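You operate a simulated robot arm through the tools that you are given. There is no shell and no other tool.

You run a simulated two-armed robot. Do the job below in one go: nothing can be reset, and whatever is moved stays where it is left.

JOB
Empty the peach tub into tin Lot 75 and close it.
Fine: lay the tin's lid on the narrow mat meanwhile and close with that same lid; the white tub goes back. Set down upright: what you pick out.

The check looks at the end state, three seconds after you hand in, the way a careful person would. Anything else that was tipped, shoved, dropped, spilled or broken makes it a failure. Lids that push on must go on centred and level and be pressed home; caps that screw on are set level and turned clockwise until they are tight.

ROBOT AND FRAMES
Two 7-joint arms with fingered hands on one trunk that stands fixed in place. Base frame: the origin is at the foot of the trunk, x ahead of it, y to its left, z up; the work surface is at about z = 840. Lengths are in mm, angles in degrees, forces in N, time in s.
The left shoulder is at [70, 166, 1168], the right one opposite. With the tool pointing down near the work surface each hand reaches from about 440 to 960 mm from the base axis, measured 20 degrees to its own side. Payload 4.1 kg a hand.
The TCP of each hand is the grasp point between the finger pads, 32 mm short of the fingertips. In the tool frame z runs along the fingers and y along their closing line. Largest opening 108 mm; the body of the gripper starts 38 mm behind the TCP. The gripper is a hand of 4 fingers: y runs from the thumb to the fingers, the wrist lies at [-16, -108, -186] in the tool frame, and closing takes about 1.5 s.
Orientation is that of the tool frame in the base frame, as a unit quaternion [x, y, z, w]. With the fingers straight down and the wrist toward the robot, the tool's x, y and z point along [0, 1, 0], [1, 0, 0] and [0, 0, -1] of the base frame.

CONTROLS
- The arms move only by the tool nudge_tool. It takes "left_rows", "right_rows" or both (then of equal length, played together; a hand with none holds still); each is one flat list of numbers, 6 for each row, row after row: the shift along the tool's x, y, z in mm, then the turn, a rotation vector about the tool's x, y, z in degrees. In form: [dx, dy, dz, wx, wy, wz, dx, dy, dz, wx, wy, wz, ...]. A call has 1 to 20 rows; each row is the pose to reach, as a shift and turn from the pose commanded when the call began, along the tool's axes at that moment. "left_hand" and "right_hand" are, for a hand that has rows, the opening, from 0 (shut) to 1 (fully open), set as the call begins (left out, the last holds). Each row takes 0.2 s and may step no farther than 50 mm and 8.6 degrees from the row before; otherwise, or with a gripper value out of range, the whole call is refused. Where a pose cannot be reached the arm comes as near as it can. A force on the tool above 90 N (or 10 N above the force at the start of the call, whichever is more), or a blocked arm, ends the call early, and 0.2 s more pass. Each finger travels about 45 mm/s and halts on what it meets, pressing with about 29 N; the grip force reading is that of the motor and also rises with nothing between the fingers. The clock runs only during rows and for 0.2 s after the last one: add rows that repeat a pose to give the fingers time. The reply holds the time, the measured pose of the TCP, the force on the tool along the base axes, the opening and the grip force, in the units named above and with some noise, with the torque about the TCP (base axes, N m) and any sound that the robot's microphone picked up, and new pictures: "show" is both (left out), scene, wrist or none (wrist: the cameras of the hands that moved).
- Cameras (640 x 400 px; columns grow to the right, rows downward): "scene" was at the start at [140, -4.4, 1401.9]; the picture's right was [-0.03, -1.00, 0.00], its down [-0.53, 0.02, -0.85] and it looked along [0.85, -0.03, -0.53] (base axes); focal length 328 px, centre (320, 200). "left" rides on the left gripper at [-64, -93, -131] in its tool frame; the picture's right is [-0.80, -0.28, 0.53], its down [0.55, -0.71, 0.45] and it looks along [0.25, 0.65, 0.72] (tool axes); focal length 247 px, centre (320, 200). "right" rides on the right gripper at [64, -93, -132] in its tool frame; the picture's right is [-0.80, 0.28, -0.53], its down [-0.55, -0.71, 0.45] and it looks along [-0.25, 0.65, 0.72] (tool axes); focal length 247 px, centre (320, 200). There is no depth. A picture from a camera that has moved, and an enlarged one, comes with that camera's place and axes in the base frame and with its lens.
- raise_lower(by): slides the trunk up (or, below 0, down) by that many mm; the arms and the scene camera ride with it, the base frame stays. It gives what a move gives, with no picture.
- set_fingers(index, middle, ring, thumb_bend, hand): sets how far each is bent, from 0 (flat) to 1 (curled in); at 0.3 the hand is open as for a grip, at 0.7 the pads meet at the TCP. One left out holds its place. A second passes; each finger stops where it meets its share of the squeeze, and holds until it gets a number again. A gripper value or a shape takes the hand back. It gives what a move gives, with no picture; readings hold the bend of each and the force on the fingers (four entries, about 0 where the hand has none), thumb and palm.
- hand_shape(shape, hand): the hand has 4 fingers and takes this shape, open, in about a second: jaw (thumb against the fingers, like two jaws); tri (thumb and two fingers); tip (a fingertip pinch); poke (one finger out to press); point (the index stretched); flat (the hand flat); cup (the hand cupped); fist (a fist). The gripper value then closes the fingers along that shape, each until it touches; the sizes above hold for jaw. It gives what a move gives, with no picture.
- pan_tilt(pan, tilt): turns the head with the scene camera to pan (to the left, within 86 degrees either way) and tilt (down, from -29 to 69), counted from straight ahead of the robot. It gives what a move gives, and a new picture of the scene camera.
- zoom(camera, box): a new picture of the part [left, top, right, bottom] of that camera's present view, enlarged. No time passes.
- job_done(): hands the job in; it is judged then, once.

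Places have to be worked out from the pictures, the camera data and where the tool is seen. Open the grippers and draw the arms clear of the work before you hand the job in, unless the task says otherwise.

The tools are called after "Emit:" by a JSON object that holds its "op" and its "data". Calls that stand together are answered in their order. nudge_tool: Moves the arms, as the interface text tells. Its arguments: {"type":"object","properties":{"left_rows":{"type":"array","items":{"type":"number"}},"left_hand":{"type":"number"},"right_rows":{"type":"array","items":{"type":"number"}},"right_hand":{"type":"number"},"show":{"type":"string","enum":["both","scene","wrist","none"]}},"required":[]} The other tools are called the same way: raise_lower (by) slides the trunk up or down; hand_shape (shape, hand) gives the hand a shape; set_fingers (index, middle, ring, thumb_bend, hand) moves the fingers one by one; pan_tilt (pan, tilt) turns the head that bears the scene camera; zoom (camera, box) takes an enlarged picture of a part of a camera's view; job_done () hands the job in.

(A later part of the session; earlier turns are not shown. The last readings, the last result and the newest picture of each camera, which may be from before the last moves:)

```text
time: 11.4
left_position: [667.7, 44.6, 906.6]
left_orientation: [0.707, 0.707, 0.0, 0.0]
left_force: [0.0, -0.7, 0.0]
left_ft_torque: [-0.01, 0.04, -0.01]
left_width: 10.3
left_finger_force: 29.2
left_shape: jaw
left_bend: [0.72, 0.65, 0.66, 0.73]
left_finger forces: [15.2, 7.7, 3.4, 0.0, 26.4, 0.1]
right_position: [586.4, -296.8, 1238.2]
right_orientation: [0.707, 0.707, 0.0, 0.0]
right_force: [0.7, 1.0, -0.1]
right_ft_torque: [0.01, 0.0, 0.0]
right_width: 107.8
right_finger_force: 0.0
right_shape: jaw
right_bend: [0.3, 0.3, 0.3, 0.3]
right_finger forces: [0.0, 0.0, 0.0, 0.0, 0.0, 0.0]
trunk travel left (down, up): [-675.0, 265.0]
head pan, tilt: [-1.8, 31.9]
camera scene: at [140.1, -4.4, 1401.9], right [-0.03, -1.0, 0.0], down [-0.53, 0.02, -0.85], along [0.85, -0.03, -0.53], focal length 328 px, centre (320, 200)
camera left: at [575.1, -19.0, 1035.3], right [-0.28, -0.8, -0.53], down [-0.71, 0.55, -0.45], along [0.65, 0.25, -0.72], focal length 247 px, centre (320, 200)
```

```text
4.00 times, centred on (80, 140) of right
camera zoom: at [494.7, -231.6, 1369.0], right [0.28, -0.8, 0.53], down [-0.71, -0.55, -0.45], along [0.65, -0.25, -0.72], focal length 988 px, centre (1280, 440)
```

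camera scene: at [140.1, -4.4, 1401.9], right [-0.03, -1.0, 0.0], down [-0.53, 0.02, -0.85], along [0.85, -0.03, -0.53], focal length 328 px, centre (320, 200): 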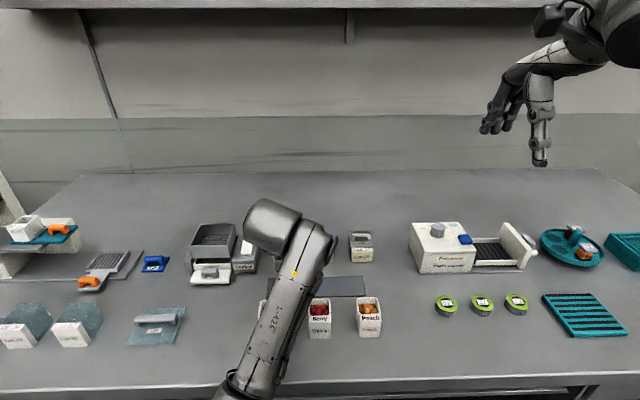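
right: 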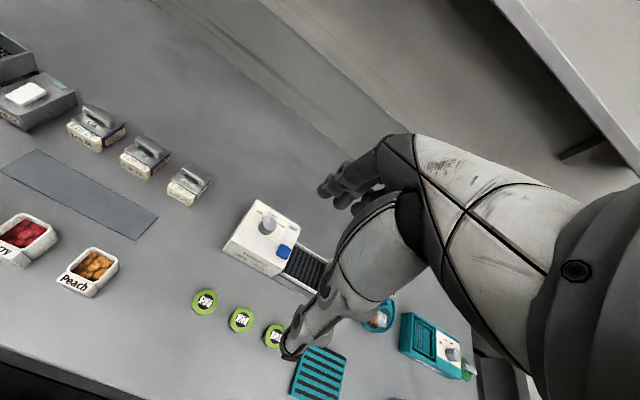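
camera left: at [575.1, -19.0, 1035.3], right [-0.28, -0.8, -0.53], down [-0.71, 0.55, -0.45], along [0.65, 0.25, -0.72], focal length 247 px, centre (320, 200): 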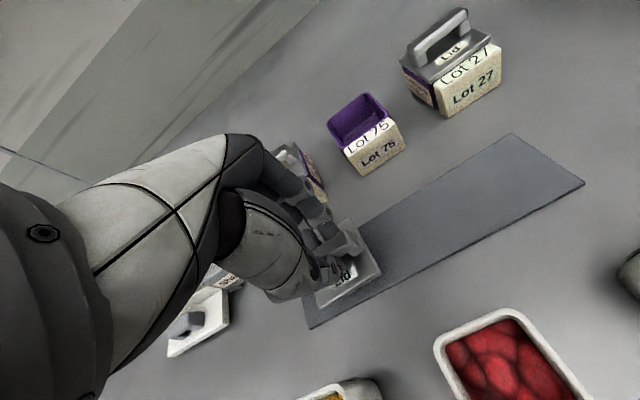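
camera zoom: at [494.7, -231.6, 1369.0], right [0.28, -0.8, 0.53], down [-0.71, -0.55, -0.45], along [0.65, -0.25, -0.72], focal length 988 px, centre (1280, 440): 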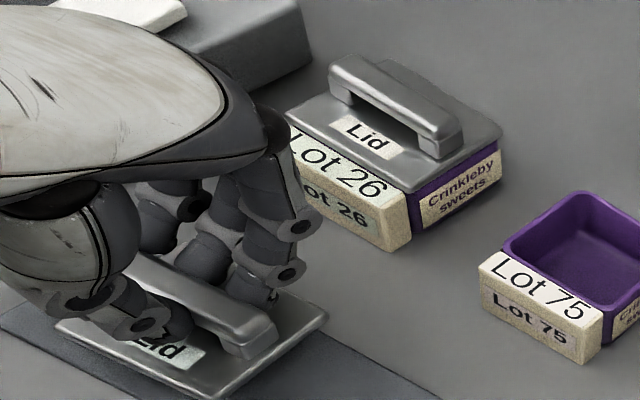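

The lid is about 1.2 mm inside the mat's front edge and 4.5 mm inside the back edge, so I shift it +1.5 mm in x and lower in small steps while watching the force.

Emit:
{"op": "nudge_tool", "data": {"left_rows": [0, 1.5, 4, 0, 0, 0, 0, 1.5, 8, 0, 0, 0, 0, 1.5, 11, 0, 0, 0, 0, 1.5, 14, 0, 0, 0, 0, 1.5, 14, 0, 0, 0], "show": "wrist"}}

Emit:
{"op": "zoom", "data": {"camera": "left", "box": [260, 200, 420, 360]}}

Emit:
{"op": "zoom", "data": {"camera": "right", "box": [20, 90, 140, 190]}}

```text
time: 12.6
left_position: [671.0, 44.8, 891.3]
left_orientation: [0.707, 0.708, 0.0, 0.0]
left_force: [0.8, 0.1, -0.6]
left_ft_torque: [-0.02, -0.01, 0.0]
left_width: 10.4
left_finger_force: 29.4
left_shape: jaw
left_bend: [0.72, 0.65, 0.66, 0.73]
left_finger forces: [15.1, 7.7, 3.4, 0.1, 26.4, 0.0]
right_position: [587.2, -295.9, 1237.1]
right_orientation: [0.707, 0.707, 0.001, 0.0]
right_force: [-0.2, -0.2, 0.4]
right_ft_torque: [0.02, 0.03, 0.01]
right_width: 107.4
right_finger_force: 0.1
right_shape: jaw
right_bend: [0.3, 0.3, 0.3, 0.3]
right_finger forces: [0.0, 0.0, 0.1, 0.1, 0.1, 0.1]
trunk travel left (down, up): [-675.0, 265.0]
head pan, tilt: [-1.8, 31.9]
camera left: at [577.3, -18.8, 1021.6], right [-0.28, -0.8, -0.53], down [-0.71, 0.55, -0.45], along [0.65, 0.25, -0.72], focal length 247 px, centre (320, 200)
```

left: 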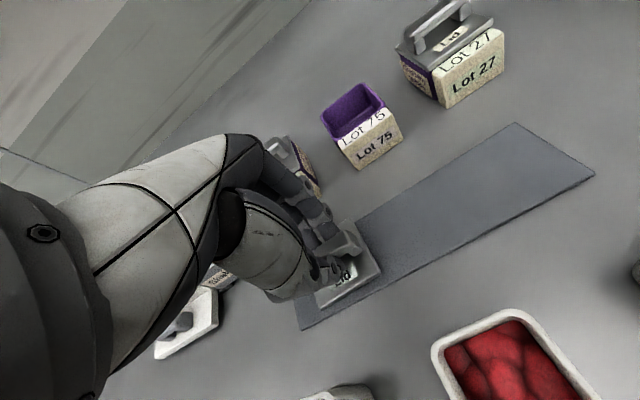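

```text
2.50 times, centred on (340, 280) of left
camera zoom: at [577.3, -18.8, 1021.6], right [-0.28, -0.8, -0.53], down [-0.71, 0.55, -0.45], along [0.65, 0.25, -0.72], focal length 617 px, centre (270, 0)
```

zoom: 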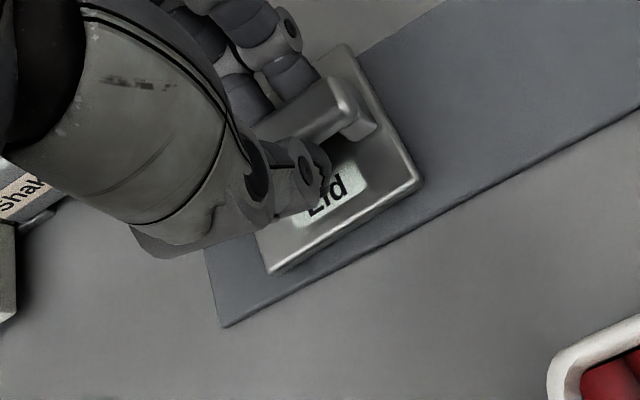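

```text
4.00 times, centred on (80, 140) of right
camera zoom: at [494.7, -231.6, 1369.0], right [0.28, -0.8, 0.53], down [-0.71, -0.55, -0.45], along [0.65, -0.25, -0.72], focal length 988 px, centre (1280, 440)
```

zoom: 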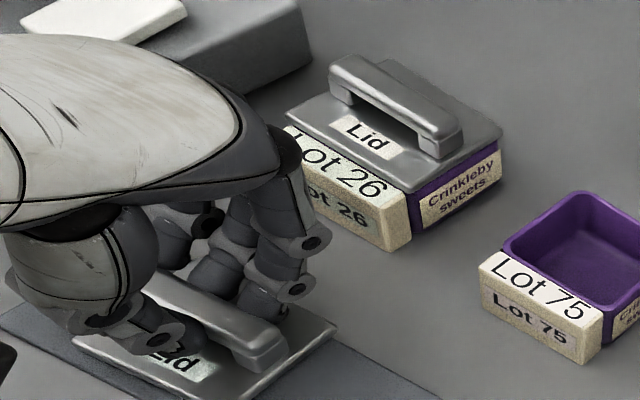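

Margins are now about 4 mm on both sides of the lid. I lower in 1.5 mm steps toward contact.

Emit:
{"op": "nudge_tool", "data": {"left_rows": [0, 0, 1.5, 0, 0, 0, 0, 0, 3, 0, 0, 0, 0, 0, 3, 0, 0, 0], "show": "none"}}

Emit:
{"op": "zoom", "data": {"camera": "left", "box": [260, 200, 420, 360]}}

Emit:
{"op": "zoom", "data": {"camera": "right", "box": [20, 130, 120, 200]}}

```text
time: 13.4
left_position: [668.7, 44.0, 888.6]
left_orientation: [0.706, 0.708, 0.0, 0.0]
left_force: [0.3, -0.4, 1.2]
left_ft_torque: [0.0, 0.02, -0.05]
left_width: 10.3
left_finger_force: 29.2
left_shape: jaw
left_bend: [0.72, 0.65, 0.66, 0.73]
left_finger forces: [15.4, 7.9, 3.6, 0.0, 26.9, 0.0]
right_position: [587.7, -296.5, 1238.6]
right_orientation: [0.707, 0.707, 0.0, 0.0]
right_force: [-0.4, 0.0, -0.1]
right_ft_torque: [0.02, 0.04, 0.05]
right_width: 107.6
right_finger_force: 0.0
right_shape: jaw
right_bend: [0.3, 0.3, 0.3, 0.3]
right_finger forces: [0.1, 0.0, 0.0, 0.1, 0.0, 0.0]
trunk travel left (down, up): [-675.0, 265.0]
head pan, tilt: [-1.8, 31.9]
```

```text
2.50 times, centred on (340, 280) of left
camera zoom: at [576.9, -19.1, 1019.2], right [-0.28, -0.8, -0.53], down [-0.71, 0.55, -0.45], along [0.65, 0.25, -0.72], focal length 617 px, centre (270, 0)
```

zoom: 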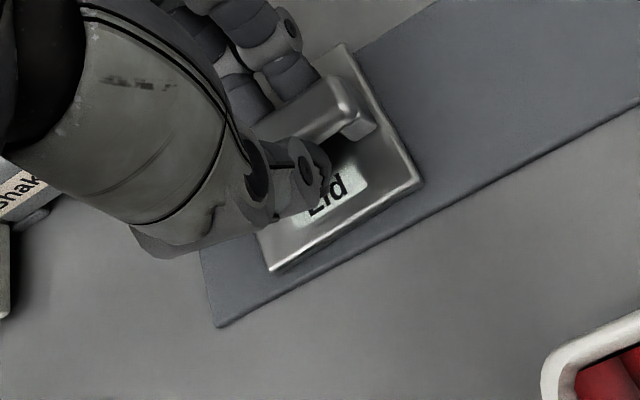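

```text
5.71 times, centred on (70, 165) of right
camera zoom: at [494.4, -231.7, 1369.2], right [0.28, -0.8, 0.53], down [-0.71, -0.55, -0.45], along [0.65, -0.25, -0.72], focal length 1411 px, centre (1749, 400)
```

zoom: 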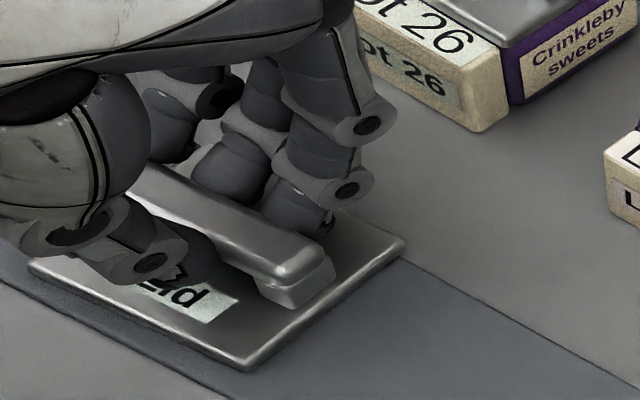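

Possibly the first light contact (about 1 N). I go down another 2 mm in small steps.

Emit:
{"op": "nudge_tool", "data": {"left_rows": [0, 0, 1, 0, 0, 0, 0, 0, 2, 0, 0, 0, 0, 0, 2, 0, 0, 0], "show": "none"}}

Emit:
{"op": "zoom", "data": {"camera": "right", "box": [20, 130, 120, 200]}}

```text
time: 14.2
left_position: [668.9, 45.3, 889.4]
left_orientation: [0.706, 0.708, 0.001, 0.001]
left_force: [2.5, -0.4, 12.7]
left_ft_torque: [0.04, -0.13, -0.02]
left_width: 10.9
left_finger_force: 29.5
left_shape: jaw
left_bend: [0.72, 0.65, 0.66, 0.73]
left_finger forces: [17.2, 9.3, 4.3, 0.0, 28.6, 0.1]
right_position: [586.5, -298.0, 1239.7]
right_orientation: [0.707, 0.707, 0.0, 0.0]
right_force: [0.2, -0.2, -1.4]
right_ft_torque: [0.01, -0.03, -0.02]
right_width: 107.5
right_finger_force: 0.1
right_shape: jaw
right_bend: [0.3, 0.3, 0.3, 0.3]
right_finger forces: [0.0, 0.0, 0.0, 0.0, 0.0, 0.0]
trunk travel left (down, up): [-675.0, 265.0]
head pan, tilt: [-1.8, 31.9]
```

```text
5.71 times, centred on (70, 165) of right
camera zoom: at [493.2, -231.8, 1369.7], right [0.28, -0.8, 0.53], down [-0.7, -0.55, -0.45], along [0.65, -0.25, -0.72], focal length 1411 px, centre (1749, 400)
```

zoom: 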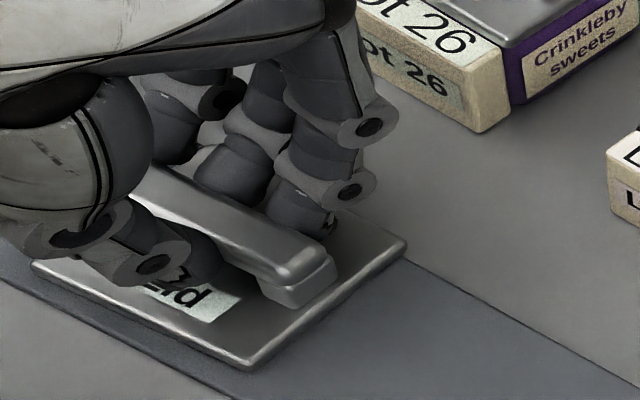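

The lid has landed on the mat (12.7 N). I relax by about 2 mm, then open the fingers and check the lid rests flat.

Emit:
{"op": "nudge_tool", "data": {"left_rows": [0, 0, -1.5, 0, 0, 0, 0, 0, -1.5, 0, 0, 0], "show": "none"}}

Emit:
{"op": "nudge_tool", "data": {"left_rows": [0, 0, 0, 0, 0, 0, 0, 0, 0, 0, 0, 0, 0, 0, 0, 0, 0, 0, 0, 0, 0, 0, 0, 0, 0, 0, 0, 0, 0, 0], "left_hand": 0.45}}

Emit:
{"op": "zoom", "data": {"camera": "left", "box": [260, 200, 420, 360]}}

Emit:
{"op": "zoom", "data": {"camera": "right", "box": [20, 90, 140, 190]}}

```text
time: 14.8
left_position: [669.3, 45.4, 888.1]
left_orientation: [0.707, 0.708, 0.0, -0.001]
left_force: [1.8, -0.6, 10.0]
left_ft_torque: [-0.03, -0.1, -0.03]
left_width: 10.5
left_finger_force: 29.0
left_shape: jaw
left_bend: [0.72, 0.65, 0.66, 0.74]
left_finger forces: [16.9, 9.0, 4.2, 0.0, 28.3, 0.1]
right_position: [585.8, -296.5, 1238.9]
right_orientation: [0.707, 0.708, 0.0, 0.0]
right_force: [-0.2, 0.2, 0.0]
right_ft_torque: [0.03, 0.0, -0.01]
right_width: 107.2
right_finger_force: 0.0
right_shape: jaw
right_bend: [0.3, 0.3, 0.3, 0.3]
right_finger forces: [0.1, 0.0, 0.0, 0.0, 0.0, 0.0]
trunk travel left (down, up): [-675.0, 265.0]
head pan, tilt: [-1.8, 31.9]
```

```text
time: 16.0
left_position: [669.9, 44.7, 887.3]
left_orientation: [0.706, 0.709, 0.0, 0.001]
left_force: [0.5, -0.4, 0.3]
left_ft_torque: [0.0, 0.02, 0.0]
left_width: 48.0
left_finger_force: 0.0
left_shape: jaw
left_bend: [0.74, 0.47, 0.44, 0.72]
left_finger forces: [0.1, 0.0, 0.1, 0.1, 0.0, 0.0]
right_position: [586.3, -297.7, 1238.0]
right_orientation: [0.707, 0.707, -0.001, -0.001]
right_force: [-0.5, -0.8, -0.7]
right_ft_torque: [0.01, -0.02, -0.03]
right_width: 107.5
right_finger_force: 0.0
right_shape: jaw
right_bend: [0.3, 0.3, 0.3, 0.3]
right_finger forces: [0.0, 0.0, 0.0, 0.0, 0.1, 0.0]
trunk travel left (down, up): [-675.0, 265.0]
head pan, tilt: [-1.8, 31.9]
camera scene: at [139.9, -4.5, 1401.9], right [-0.03, -1.0, 0.0], down [-0.53, 0.02, -0.85], along [0.85, -0.03, -0.53], focal length 328 px, centre (320, 200)
camera left: at [577.2, -18.9, 1018.1], right [-0.28, -0.8, -0.53], down [-0.71, 0.55, -0.45], along [0.65, 0.25, -0.72], focal length 247 px, centre (320, 200)
```

scene: 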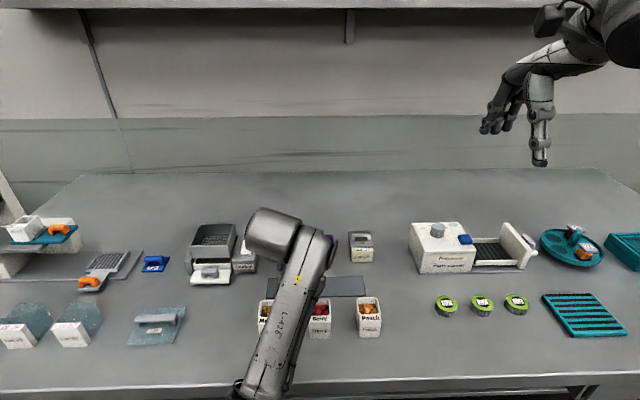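
left: 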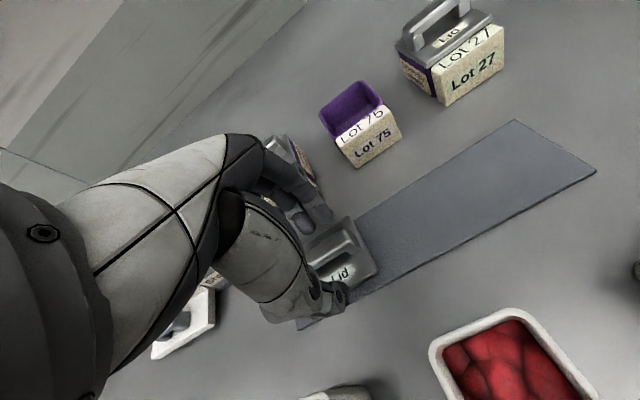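

```text
2.50 times, centred on (340, 280) of left
camera zoom: at [577.2, -18.9, 1018.1], right [-0.28, -0.8, -0.53], down [-0.71, 0.55, -0.45], along [0.65, 0.25, -0.72], focal length 617 px, centre (270, 0)
```

zoom: 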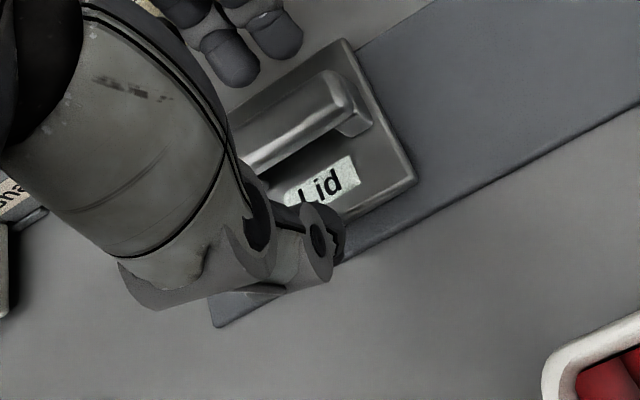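

```text
4.00 times, centred on (80, 140) of right
camera zoom: at [494.5, -231.7, 1369.1], right [0.28, -0.8, 0.53], down [-0.71, -0.55, -0.45], along [0.65, -0.25, -0.72], focal length 988 px, centre (1280, 440)
```

zoom: 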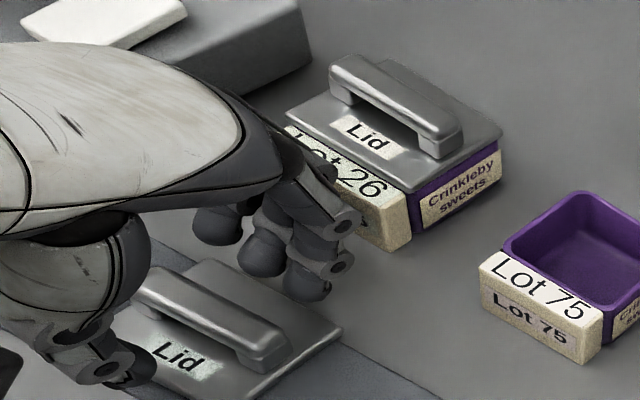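

The lid lies flat on the mat, released, and the tin is open. I raise the left hand straight up and away to the left. In the same call the right hand yaws 90° high up, so its closing line comes to lie along y for gripping the tub's sides.

Emit:
{"op": "nudge_tool", "data": {"left_rows": [0, 0, -20, 0, 0, 0, 0, 0, -50, 0, 0, 0, 0, 0, -90, 0, 0, 0, 0, 0, -130, 0, 0, 0, 30, 0, -160, 0, 0, 0, 65, 0, -185, 0, 0, 0, 100, 0, -210, 0, 0, 0, 135, 0, -235, 0, 0, 0, 170, 0, -260, 0, 0, 0, 200, 0, -285, 0, 0, 0, 220, 0, -300, 0, 0, 0], "right_rows": [0, 0, 0, 0, 0, -8.2, 0, 0, 0, 0, 0, -16.4, 0, 0, 0, 0, 0, -24.6, 0, 0, 0, 0, 0, -32.8, 0, 0, 0, 0, 0, -41, 0, 0, 0, 0, 0, -49.2, 0, 0, 0, 0, 0, -57.4, 0, 0, 0, 0, 0, -65.6, 0, 0, 0, 0, 0, -73.8, 0, 0, 0, 0, 0, -82, 0, 0, 0, 0, 0, -90]}}

```text
time: 18.4
left_position: [670.9, 267.1, 1189.4]
left_orientation: [0.708, 0.707, -0.001, -0.001]
left_force: [0.2, -0.5, -0.2]
left_ft_torque: [0.0, 0.0, -0.02]
left_width: 48.4
left_finger_force: 0.0
left_shape: jaw
left_bend: [0.74, 0.47, 0.44, 0.72]
left_finger forces: [0.0, 0.0, 0.1, 0.0, 0.0, 0.1]
right_position: [588.1, -296.2, 1238.2]
right_orientation: [-0.002, 1.0, 0.0, 0.0]
right_force: [-1.0, 0.4, 0.1]
right_ft_torque: [-0.03, -0.05, -0.01]
right_width: 107.4
right_finger_force: 0.0
right_shape: jaw
right_bend: [0.3, 0.3, 0.3, 0.3]
right_finger forces: [0.0, 0.0, 0.1, 0.0, 0.0, 0.0]
trunk travel left (down, up): [-675.0, 265.0]
head pan, tilt: [-1.8, 31.9]
camera scene: at [140.5, -3.5, 1401.8], right [-0.03, -1.0, 0.0], down [-0.53, 0.02, -0.85], along [0.85, -0.03, -0.53], focal length 328 px, centre (320, 200)
camera right: at [523.8, -388.1, 1368.8], right [0.8, 0.29, 0.53], down [0.55, -0.7, -0.45], along [0.25, 0.65, -0.72], focal length 247 px, centre (320, 200)
camera left: at [578.0, 202.9, 1319.1], right [-0.28, -0.8, -0.53], down [-0.71, 0.55, -0.45], along [0.65, 0.25, -0.72], focal length 247 px, centre (320, 200)
```

scene: 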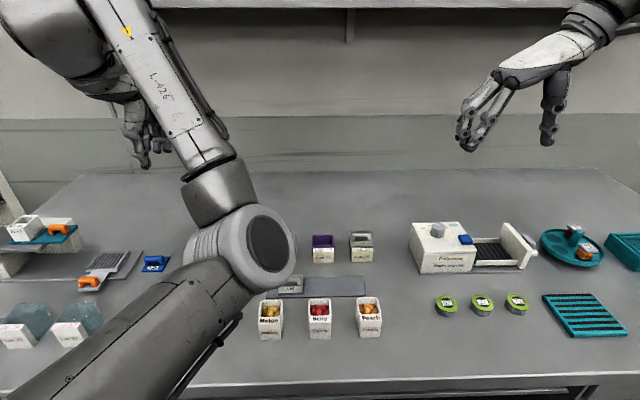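
right: 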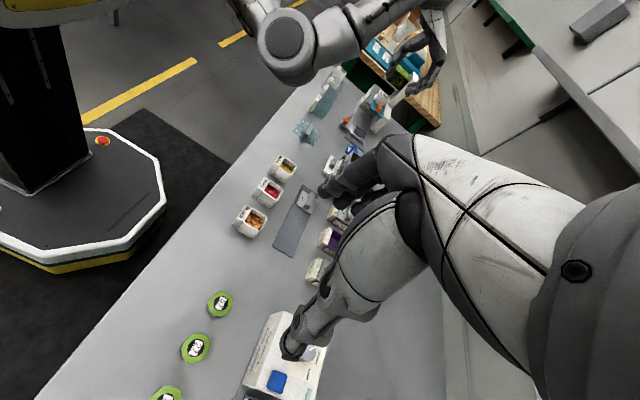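
left: 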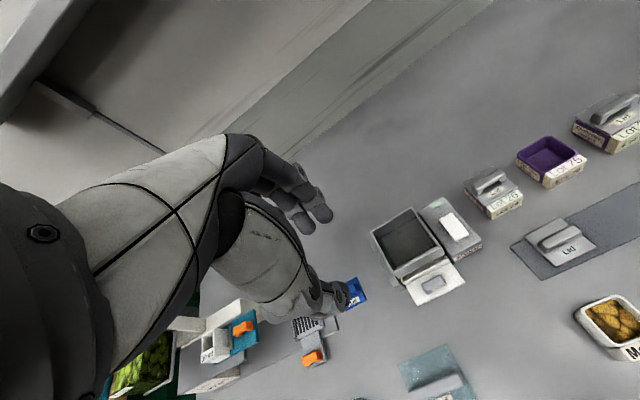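

Both moves went through. I zoom on the lid on the mat and on the right hand to understand its finger layout.

Emit:
{"op": "zoom", "data": {"camera": "scene", "box": [430, 0, 640, 170]}}

Emit:
{"op": "zoom", "data": {"camera": "left", "box": [440, 80, 640, 360]}}

Emit:
{"op": "hand_shape", "data": {"shape": "tri", "hand": "right"}}

Emit:
{"op": "zoom", "data": {"camera": "scene", "box": [430, 0, 640, 170]}}

```text
2.35 times, centred on (535, 85) of scene
camera zoom: at [140.5, -3.5, 1401.8], right [-0.03, -1.0, 0.0], down [-0.53, 0.02, -0.85], along [0.85, -0.03, -0.53], focal length 771 px, centre (-186, 471)
```

zoom: 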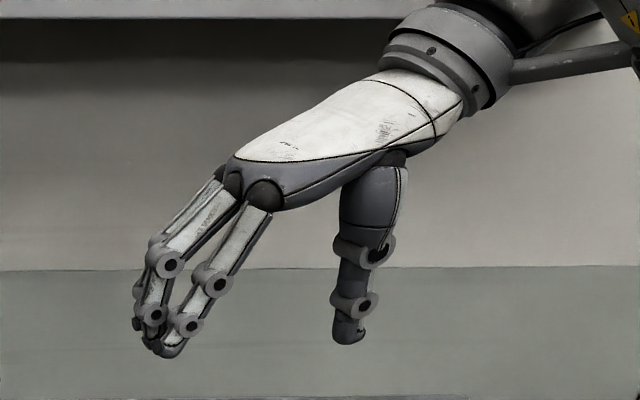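

```text
1.43 times, centred on (540, 220) of left
camera zoom: at [578.0, 202.9, 1319.1], right [-0.28, -0.8, -0.53], down [-0.71, 0.55, -0.45], along [0.65, 0.25, -0.72], focal length 353 px, centre (6, 171)
```

zoom: 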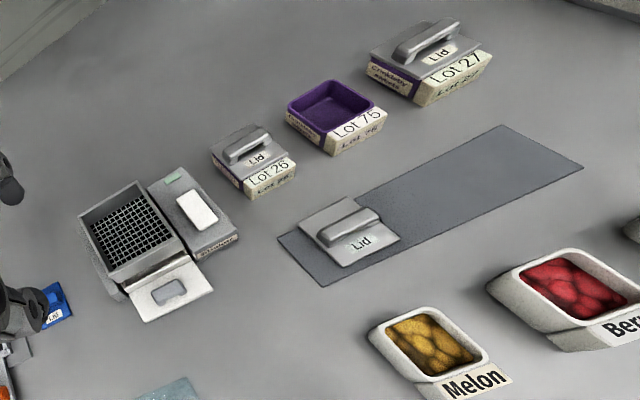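

```text
time: 19.3
left_position: [670.0, 265.9, 1189.4]
left_orientation: [0.707, 0.707, 0.0, 0.001]
left_force: [0.2, 0.0, -0.3]
left_ft_torque: [0.01, -0.03, 0.0]
left_width: 48.2
left_finger_force: 0.0
left_shape: jaw
left_bend: [0.74, 0.47, 0.44, 0.72]
left_finger forces: [0.1, 0.1, 0.1, 0.1, 0.0, 0.0]
right_position: [586.7, -297.5, 1238.8]
right_orientation: [0.001, 1.0, 0.0, 0.0]
right_force: [0.2, -0.2, -0.2]
right_ft_torque: [0.0, -0.02, 0.0]
right_width: 107.8
right_finger_force: 0.0
right_shape: tri
right_bend: [0.3, 0.3, 0.99, 0.3]
right_finger forces: [0.0, 0.1, 0.0, 0.0, 0.0, 0.0]
trunk travel left (down, up): [-675.0, 265.0]
head pan, tilt: [-1.8, 31.9]
```

```text
2.35 times, centred on (535, 85) of scene
camera zoom: at [140.1, -4.4, 1401.9], right [-0.03, -1.0, 0.0], down [-0.53, 0.02, -0.85], along [0.85, -0.03, -0.53], focal length 771 px, centre (-186, 471)
```

zoom: 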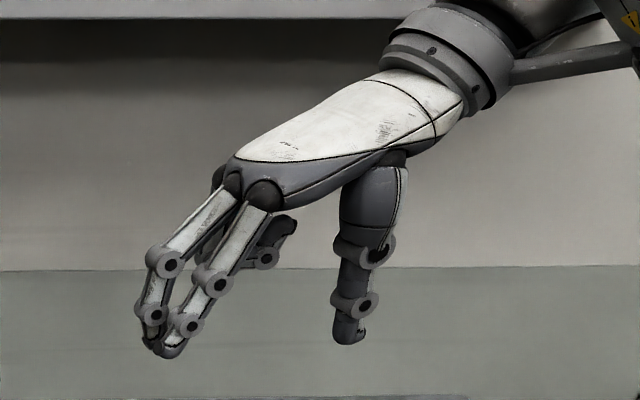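

The tri shape curls the ring finger out of the way, leaving index and middle opposite the thumb, which suits the small tub. I pitch the right hand so the fingers point forward and 25° down, and move the left arm farther left to clear the view.

Emit:
{"op": "nudge_tool", "data": {"left_rows": [18, -8, 0, 0, 0, 0, 36, -16, 0, 0, 0, 0, 54, -24, 0, 0, 0, 0, 72, -32, 0, 0, 0, 0, 90, -40, 0, 0, 0, 0, 108, -48, 0, 0, 0, 0, 126, -56, 0, 0, 0, 0, 140, -60, 0, 0, 0, 0], "right_rows": [0, 0, 0, 0, -8.1, 0, 0, 0, 0, 0, -16.2, 0, 0, 0, 0, 0, -24.4, 0, 0, 0, 0, 0, -32.5, 0, 0, 0, 0, 0, -40.6, 0, 0, 0, 0, 0, -48.7, 0, 0, 0, 0, 0, -56.9, 0, 0, 0, 0, 0, -65, 0]}}

Emit:
{"op": "zoom", "data": {"camera": "scene", "box": [400, 0, 640, 200]}}

```text
time: 21.1
left_position: [607.8, 404.5, 1188.5]
left_orientation: [0.706, 0.708, 0.001, -0.001]
left_force: [-0.6, 0.4, -0.3]
left_ft_torque: [0.01, 0.01, 0.0]
left_width: 48.3
left_finger_force: 0.0
left_shape: jaw
left_bend: [0.74, 0.47, 0.44, 0.72]
left_finger forces: [0.1, 0.0, 0.1, 0.0, 0.0, 0.1]
right_position: [585.9, -296.7, 1239.0]
right_orientation: [-0.001, 0.842, -0.001, 0.539]
right_force: [-0.1, 0.5, 0.3]
right_ft_torque: [0.0, 0.0, -0.02]
right_width: 107.9
right_finger_force: 0.1
right_shape: tri
right_bend: [0.3, 0.3, 0.99, 0.3]
right_finger forces: [0.0, 0.0, 0.0, 0.1, 0.0, 0.1]
trunk travel left (down, up): [-675.0, 265.0]
head pan, tilt: [-1.8, 31.9]
camera scene: at [139.5, -4.4, 1402.0], right [-0.03, -1.0, 0.0], down [-0.53, 0.02, -0.85], along [0.85, -0.03, -0.53], focal length 328 px, centre (320, 200)
camera right: at [440.5, -388.7, 1234.9], right [-0.15, 0.28, 0.95], down [0.64, -0.7, 0.31], along [0.76, 0.65, -0.08], focal length 247 px, centre (320, 200)
camera left: at [516.1, 341.0, 1318.3], right [-0.28, -0.8, -0.53], down [-0.71, 0.55, -0.45], along [0.65, 0.25, -0.72], focal length 247 px, centre (320, 200)
```

scene: 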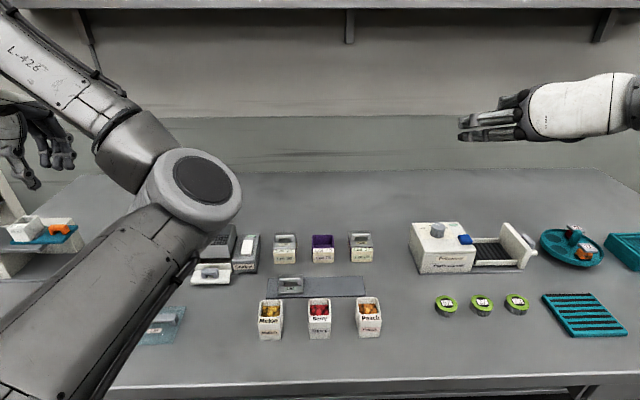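
right: 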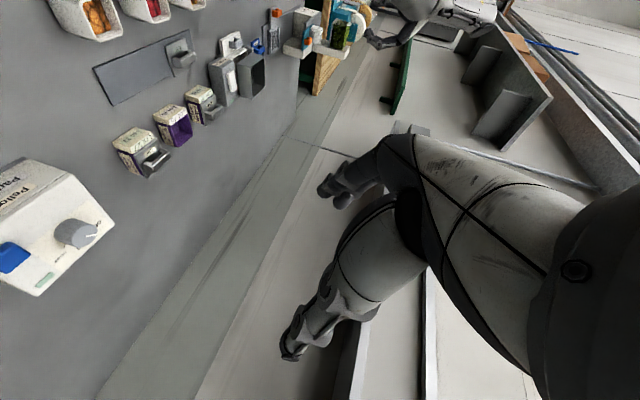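
left: 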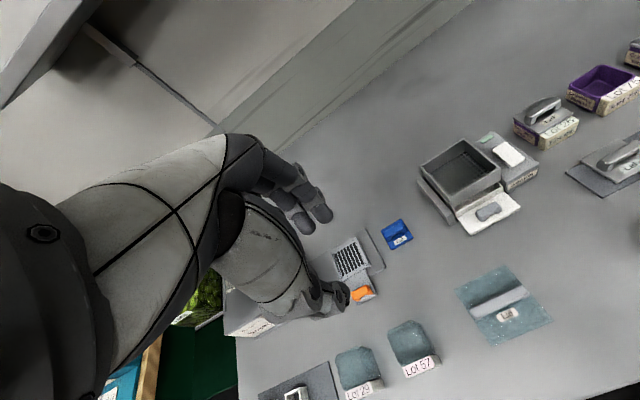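

```text
2.00 times, centred on (520, 100) of scene
camera zoom: at [139.5, -4.4, 1402.0], right [-0.03, -1.0, 0.0], down [-0.53, 0.02, -0.85], along [0.85, -0.03, -0.53], focal length 655 px, centre (-80, 400)
```

zoom: 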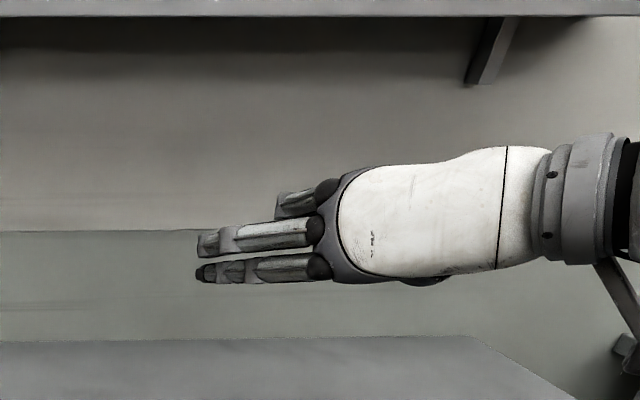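

The hand is posed as wanted, and the TCP appears to lie between index and middle. I move the right hand over the peach tub at about (562, -112.5, 1000), with the fingers partly open (about 70 mm).

Emit:
{"op": "nudge_tool", "data": {"right_rows": [25, 20, 9, 0, 0, 0, 50, 40, 16, 0, 0, 0, 75, 60, 24, 0, 0, 0, 100, 80, 32, 0, 0, 0, 125, 100, 42, 0, 0, 0, 150, 120, 50, 0, 0, 0, 175, 140, 58, 0, 0, 0, 200, 160, 68, 0, 0, 0, 218, 175, 75, 0, 0, 0, 227, 184, 79, 0, 0, 0, 227, 184, 79, 0, 0, 0], "right_hand": 0.65}}

Emit:
{"op": "zoom", "data": {"camera": "scene", "box": [270, 180, 510, 380]}}

```text
time: 23.5
left_position: [608.8, 403.5, 1188.3]
left_orientation: [0.706, 0.708, 0.0, -0.001]
left_force: [0.6, 0.0, 0.2]
left_ft_torque: [-0.01, 0.02, -0.02]
left_width: 48.3
left_finger_force: 0.1
left_shape: jaw
left_bend: [0.74, 0.47, 0.44, 0.72]
left_finger forces: [0.0, 0.0, 0.0, 0.0, 0.0, 0.0]
right_position: [562.2, -112.7, 998.8]
right_orientation: [0.0, 0.844, 0.0, 0.537]
right_force: [-0.2, -0.2, -0.2]
right_ft_torque: [0.02, 0.03, 0.0]
right_width: 70.5
right_finger_force: 0.0
right_shape: tri
right_bend: [0.27, 0.39, 0.99, 0.64]
right_finger forces: [0.0, 0.1, 0.0, 0.0, 0.0, 0.0]
trunk travel left (down, up): [-675.0, 265.0]
head pan, tilt: [-1.8, 31.9]
camera scene: at [139.9, -4.5, 1401.9], right [-0.03, -1.0, 0.0], down [-0.53, 0.02, -0.85], along [0.85, -0.03, -0.53], focal length 328 px, centre (320, 200)
camera right: at [416.8, -204.2, 995.7], right [-0.15, 0.28, 0.95], down [0.64, -0.71, 0.31], along [0.76, 0.65, -0.08], focal length 247 px, centre (320, 200)
```

scene: 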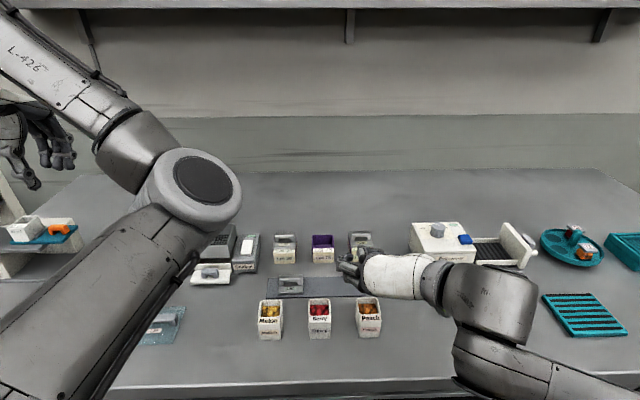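
right: 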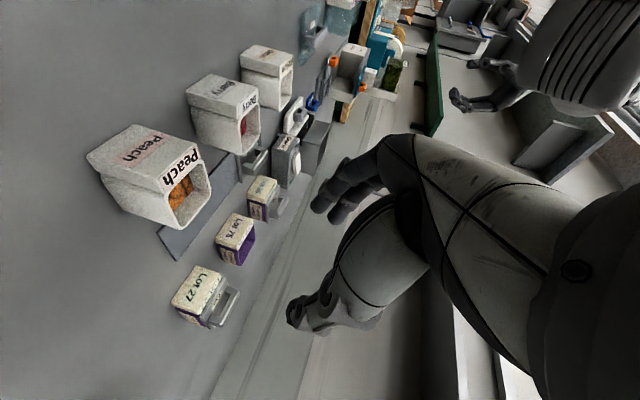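

```text
2.00 times, centred on (390, 280) of scene
camera zoom: at [139.9, -4.5, 1401.9], right [-0.03, -1.0, 0.0], down [-0.53, 0.02, -0.85], along [0.85, -0.03, -0.53], focal length 655 px, centre (180, 40)
```

zoom: 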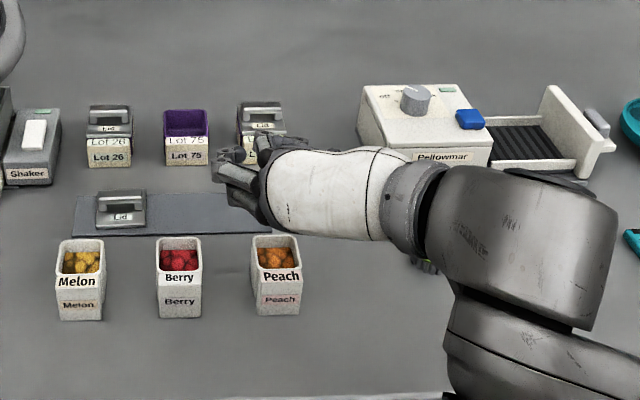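

The pose is reachable and the hand is above the tub. I zoom with the right wrist camera on the Peach tub to fix its exact place.

Emit:
{"op": "zoom", "data": {"camera": "right", "box": [70, 100, 230, 260]}}

Emit:
{"op": "zoom", "data": {"camera": "scene", "box": [340, 285, 400, 345]}}

```text
2.50 times, centred on (150, 180) of right
camera zoom: at [416.8, -204.2, 995.7], right [-0.15, 0.28, 0.95], down [0.64, -0.71, 0.31], along [0.76, 0.65, -0.08], focal length 617 px, centre (745, 250)
```

zoom: 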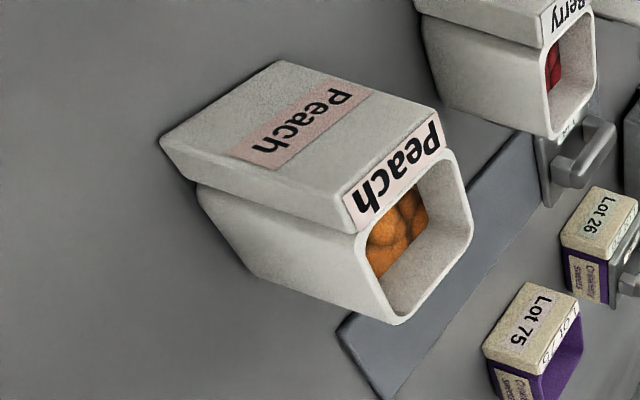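

```text
6.67 times, centred on (370, 315) of scene
camera zoom: at [139.9, -4.5, 1401.9], right [-0.03, -1.0, 0.0], down [-0.53, 0.02, -0.85], along [0.85, -0.03, -0.53], focal length 2185 px, centre (-13, -567)
```

zoom: 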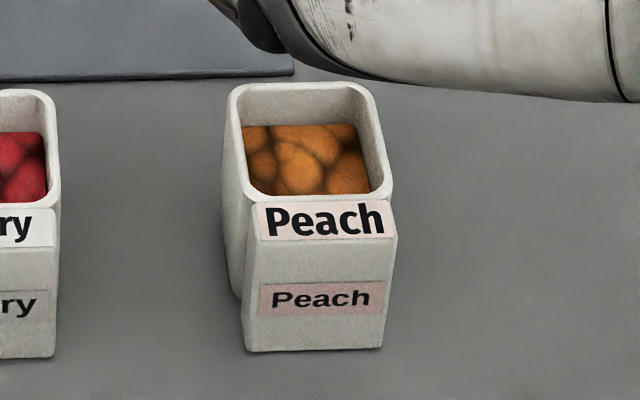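

The tub's side walls are centred at about y≈-111, and the body spans x≈542–585 with the rim at z≈896. I lower straight down to about z=935 and re-check clearance to the Berry tub.

Emit:
{"op": "nudge_tool", "data": {"right_rows": [18, 0.5, 8, 0, 0, 0, 36, 1, 16, 0, 0, 0, 50, 1.5, 24, 0, 0, 0, 59, 1.5, 27, 0, 0, 0, 59, 1.5, 27, 0, 0, 0], "right_hand": 0.65}}

Emit:
{"op": "zoom", "data": {"camera": "right", "box": [150, 100, 400, 380]}}

Emit:
{"op": "zoom", "data": {"camera": "scene", "box": [300, 250, 460, 350]}}

```text
time: 24.7
left_position: [608.8, 404.3, 1188.4]
left_orientation: [0.707, 0.708, 0.0, 0.0]
left_force: [0.4, 0.3, 0.8]
left_ft_torque: [0.01, 0.04, 0.04]
left_width: 48.3
left_finger_force: 0.1
left_shape: jaw
left_bend: [0.74, 0.47, 0.44, 0.72]
left_finger forces: [0.0, 0.0, 0.0, 0.1, 0.1, 0.1]
right_position: [562.3, -111.2, 935.2]
right_orientation: [0.0, 0.844, -0.001, 0.537]
right_force: [-0.2, -0.5, -0.2]
right_ft_torque: [-0.01, 0.02, 0.0]
right_width: 70.6
right_finger_force: 0.0
right_shape: tri
right_bend: [0.27, 0.39, 0.99, 0.64]
right_finger forces: [0.1, 0.0, 0.0, 0.0, 0.0, 0.0]
trunk travel left (down, up): [-675.0, 265.0]
head pan, tilt: [-1.8, 31.9]
camera scene: at [140.1, -4.3, 1401.9], right [-0.03, -1.0, 0.0], down [-0.53, 0.02, -0.85], along [0.85, -0.03, -0.53], focal length 328 px, centre (320, 200)
camera right: at [415.7, -203.0, 930.6], right [-0.15, 0.28, 0.95], down [0.64, -0.71, 0.31], along [0.76, 0.65, -0.08], focal length 247 px, centre (320, 200)
```

scene: 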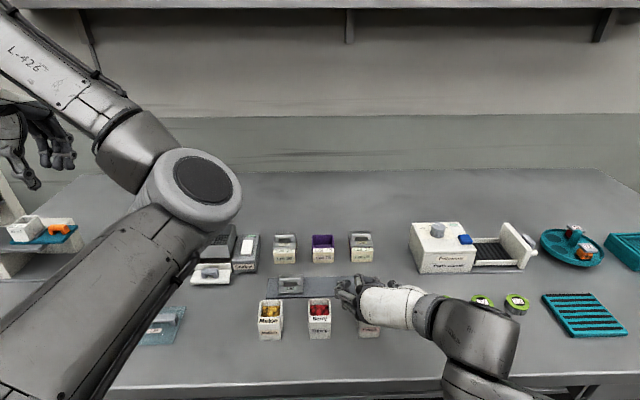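
right: 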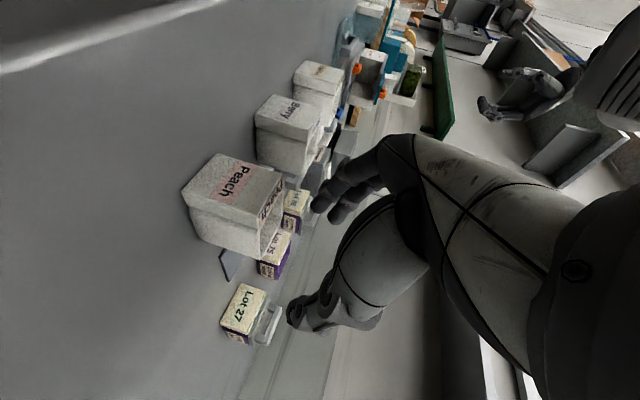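

```text
1.43 times, centred on (275, 240) of right
camera zoom: at [415.7, -203.0, 930.6], right [-0.15, 0.28, 0.95], down [0.64, -0.71, 0.31], along [0.76, 0.65, -0.08], focal length 353 px, centre (384, 143)
```

zoom: 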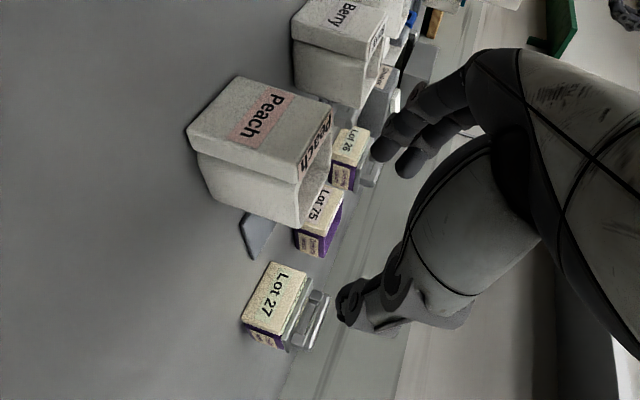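

```text
4.00 times, centred on (380, 300) of scene
camera zoom: at [140.1, -4.3, 1401.9], right [-0.03, -1.0, 0.0], down [-0.53, 0.02, -0.85], along [0.85, -0.03, -0.53], focal length 1311 px, centre (80, -200)
```

zoom: 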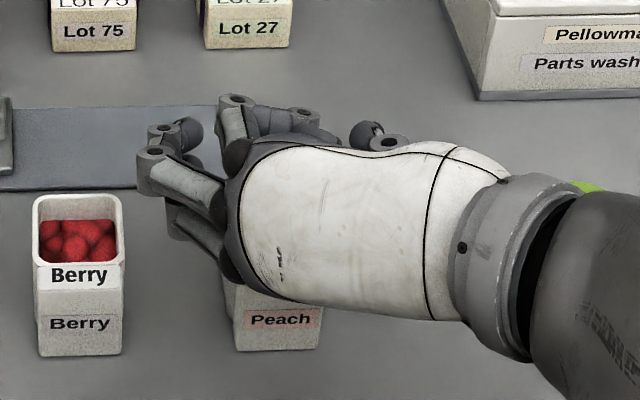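

The finger knuckle would pass only about 7 mm from the Berry tub, so I narrow the opening to about 61 mm before going lower and re-measure.

Emit:
{"op": "nudge_tool", "data": {"right_rows": [0, 0, 0, 0, 0, 0, 0, 0, 0, 0, 0, 0, 0, 0, 0, 0, 0, 0], "right_hand": 0.57, "show": "none"}}

Emit:
{"op": "zoom", "data": {"camera": "scene", "box": [310, 260, 410, 345]}}

Emit:
{"op": "zoom", "data": {"camera": "left", "box": [540, 60, 640, 260]}}

```text
time: 25.5
left_position: [608.4, 404.8, 1187.9]
left_orientation: [0.706, 0.708, 0.0, 0.001]
left_force: [0.6, -0.4, 0.0]
left_ft_torque: [-0.01, 0.01, 0.01]
left_width: 48.3
left_finger_force: 0.1
left_shape: jaw
left_bend: [0.74, 0.47, 0.44, 0.72]
left_finger forces: [0.1, 0.1, 0.0, 0.0, 0.1, 0.0]
right_position: [561.0, -111.3, 933.6]
right_orientation: [0.0, 0.843, 0.0, 0.538]
right_force: [0.5, 1.3, 0.2]
right_ft_torque: [-0.02, -0.03, 0.01]
right_width: 62.0
right_finger_force: 0.1
right_shape: tri
right_bend: [0.74, 0.42, 0.99, 0.68]
right_finger forces: [0.0, 0.1, 0.0, 0.0, 0.0, 0.0]
trunk travel left (down, up): [-675.0, 265.0]
head pan, tilt: [-1.8, 31.9]
```

```text
4.71 times, centred on (360, 302) of scene
camera zoom: at [140.0, -4.4, 1401.9], right [-0.03, -1.0, 0.0], down [-0.53, 0.02, -0.85], along [0.85, -0.03, -0.53], focal length 1542 px, centre (132, -282)
```

zoom: 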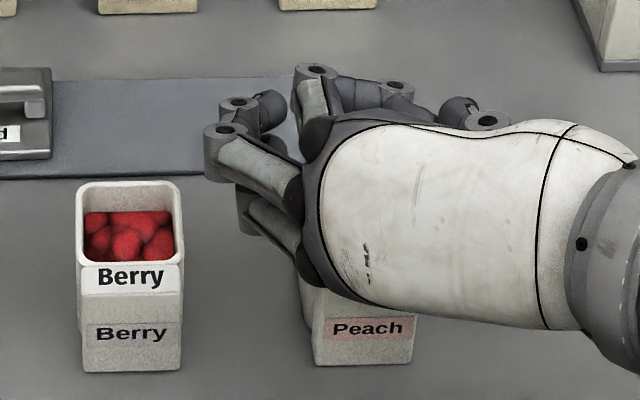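

```text
2.00 times, centred on (590, 160) of left
camera zoom: at [516.6, 340.7, 1318.1], right [-0.28, -0.8, -0.53], down [-0.71, 0.55, -0.45], along [0.65, 0.25, -0.72], focal length 494 px, centre (-220, 280)
```

zoom: 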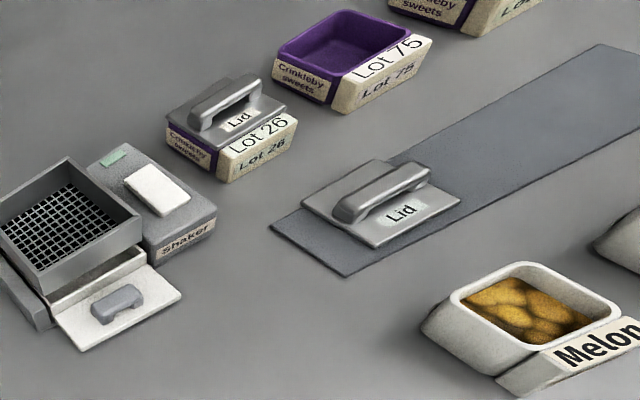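

The knuckle still has about 8 mm. I shift 2.5 mm to the right and lower gently to z≈876, watching the forces.

Emit:
{"op": "nudge_tool", "data": {"right_rows": [9, -2.5, 4, 0, 0, 0, 18, -2.5, 8, 0, 0, 0, 27, -2.5, 12, 0, 0, 0, 36, -2.5, 16, 0, 0, 0, 36, -2.5, 16, 0, 0, 0], "right_hand": 0.57}}

Emit:
{"op": "zoom", "data": {"camera": "scene", "box": [310, 260, 410, 345]}}

Emit:
{"op": "zoom", "data": {"camera": "right", "box": [180, 100, 400, 360]}}

```text
time: 26.7
left_position: [609.6, 403.9, 1189.2]
left_orientation: [0.706, 0.708, 0.0, 0.0]
left_force: [1.0, -0.3, -0.5]
left_ft_torque: [-0.02, 0.0, 0.0]
left_width: 48.2
left_finger_force: 0.1
left_shape: jaw
left_bend: [0.74, 0.47, 0.44, 0.72]
left_finger forces: [0.1, 0.1, 0.1, 0.0, 0.0, 0.0]
right_position: [561.9, -113.4, 894.1]
right_orientation: [-0.001, 0.843, 0.0, 0.538]
right_force: [0.0, -0.4, 0.3]
right_ft_torque: [0.02, -0.02, 0.02]
right_width: 61.8
right_finger_force: 0.0
right_shape: tri
right_bend: [0.74, 0.42, 0.99, 0.68]
right_finger forces: [0.0, 0.0, 0.0, 0.0, 0.1, 0.1]
trunk travel left (down, up): [-675.0, 265.0]
head pan, tilt: [-1.8, 31.9]
camera scene: at [140.0, -4.3, 1401.9], right [-0.03, -1.0, 0.0], down [-0.53, 0.02, -0.85], along [0.85, -0.03, -0.53], focal length 328 px, centre (320, 200)
camera right: at [415.6, -205.3, 891.3], right [-0.15, 0.28, 0.95], down [0.64, -0.71, 0.31], along [0.76, 0.65, -0.08], focal length 247 px, centre (320, 200)
```

scene: 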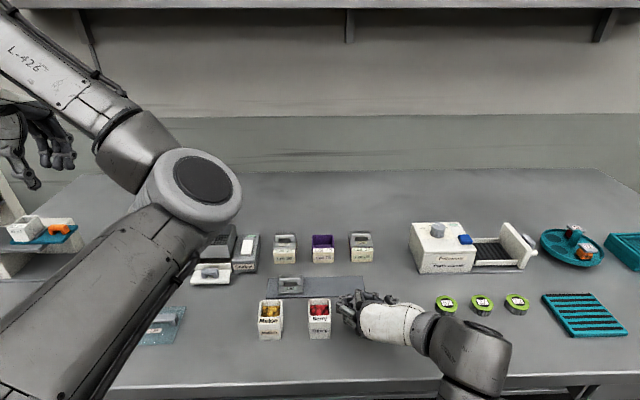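
right: 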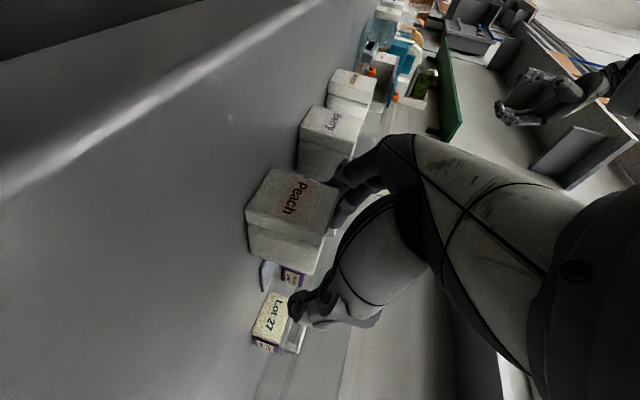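

```text
4.71 times, centred on (360, 302) of scene
camera zoom: at [140.0, -4.3, 1401.9], right [-0.03, -1.0, 0.0], down [-0.53, 0.02, -0.85], along [0.85, -0.03, -0.53], focal length 1542 px, centre (132, -282)
```

zoom: 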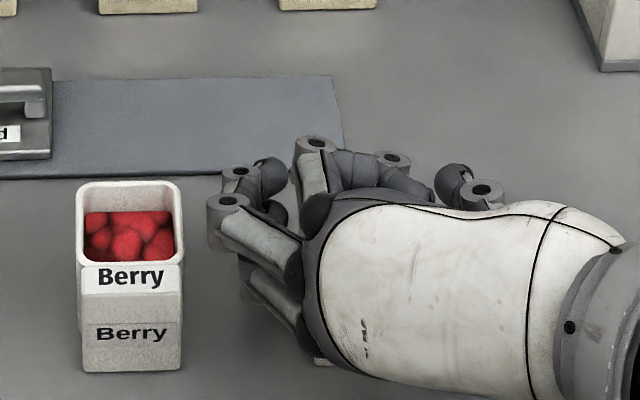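

```text
1.54 times, centred on (290, 230) of right
camera zoom: at [415.6, -205.3, 891.3], right [-0.15, 0.28, 0.95], down [0.64, -0.71, 0.31], along [0.76, 0.65, -0.08], focal length 380 px, centre (366, 154)
```

zoom: 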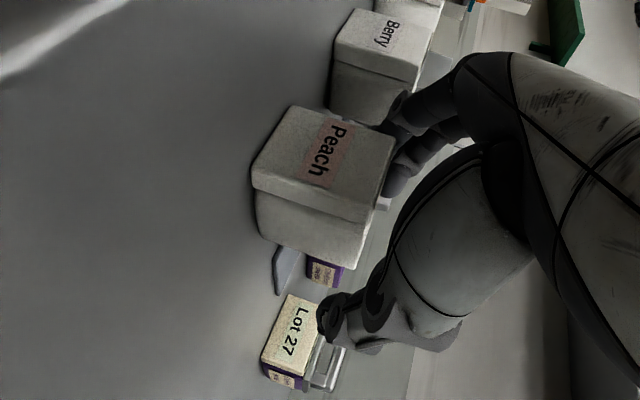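

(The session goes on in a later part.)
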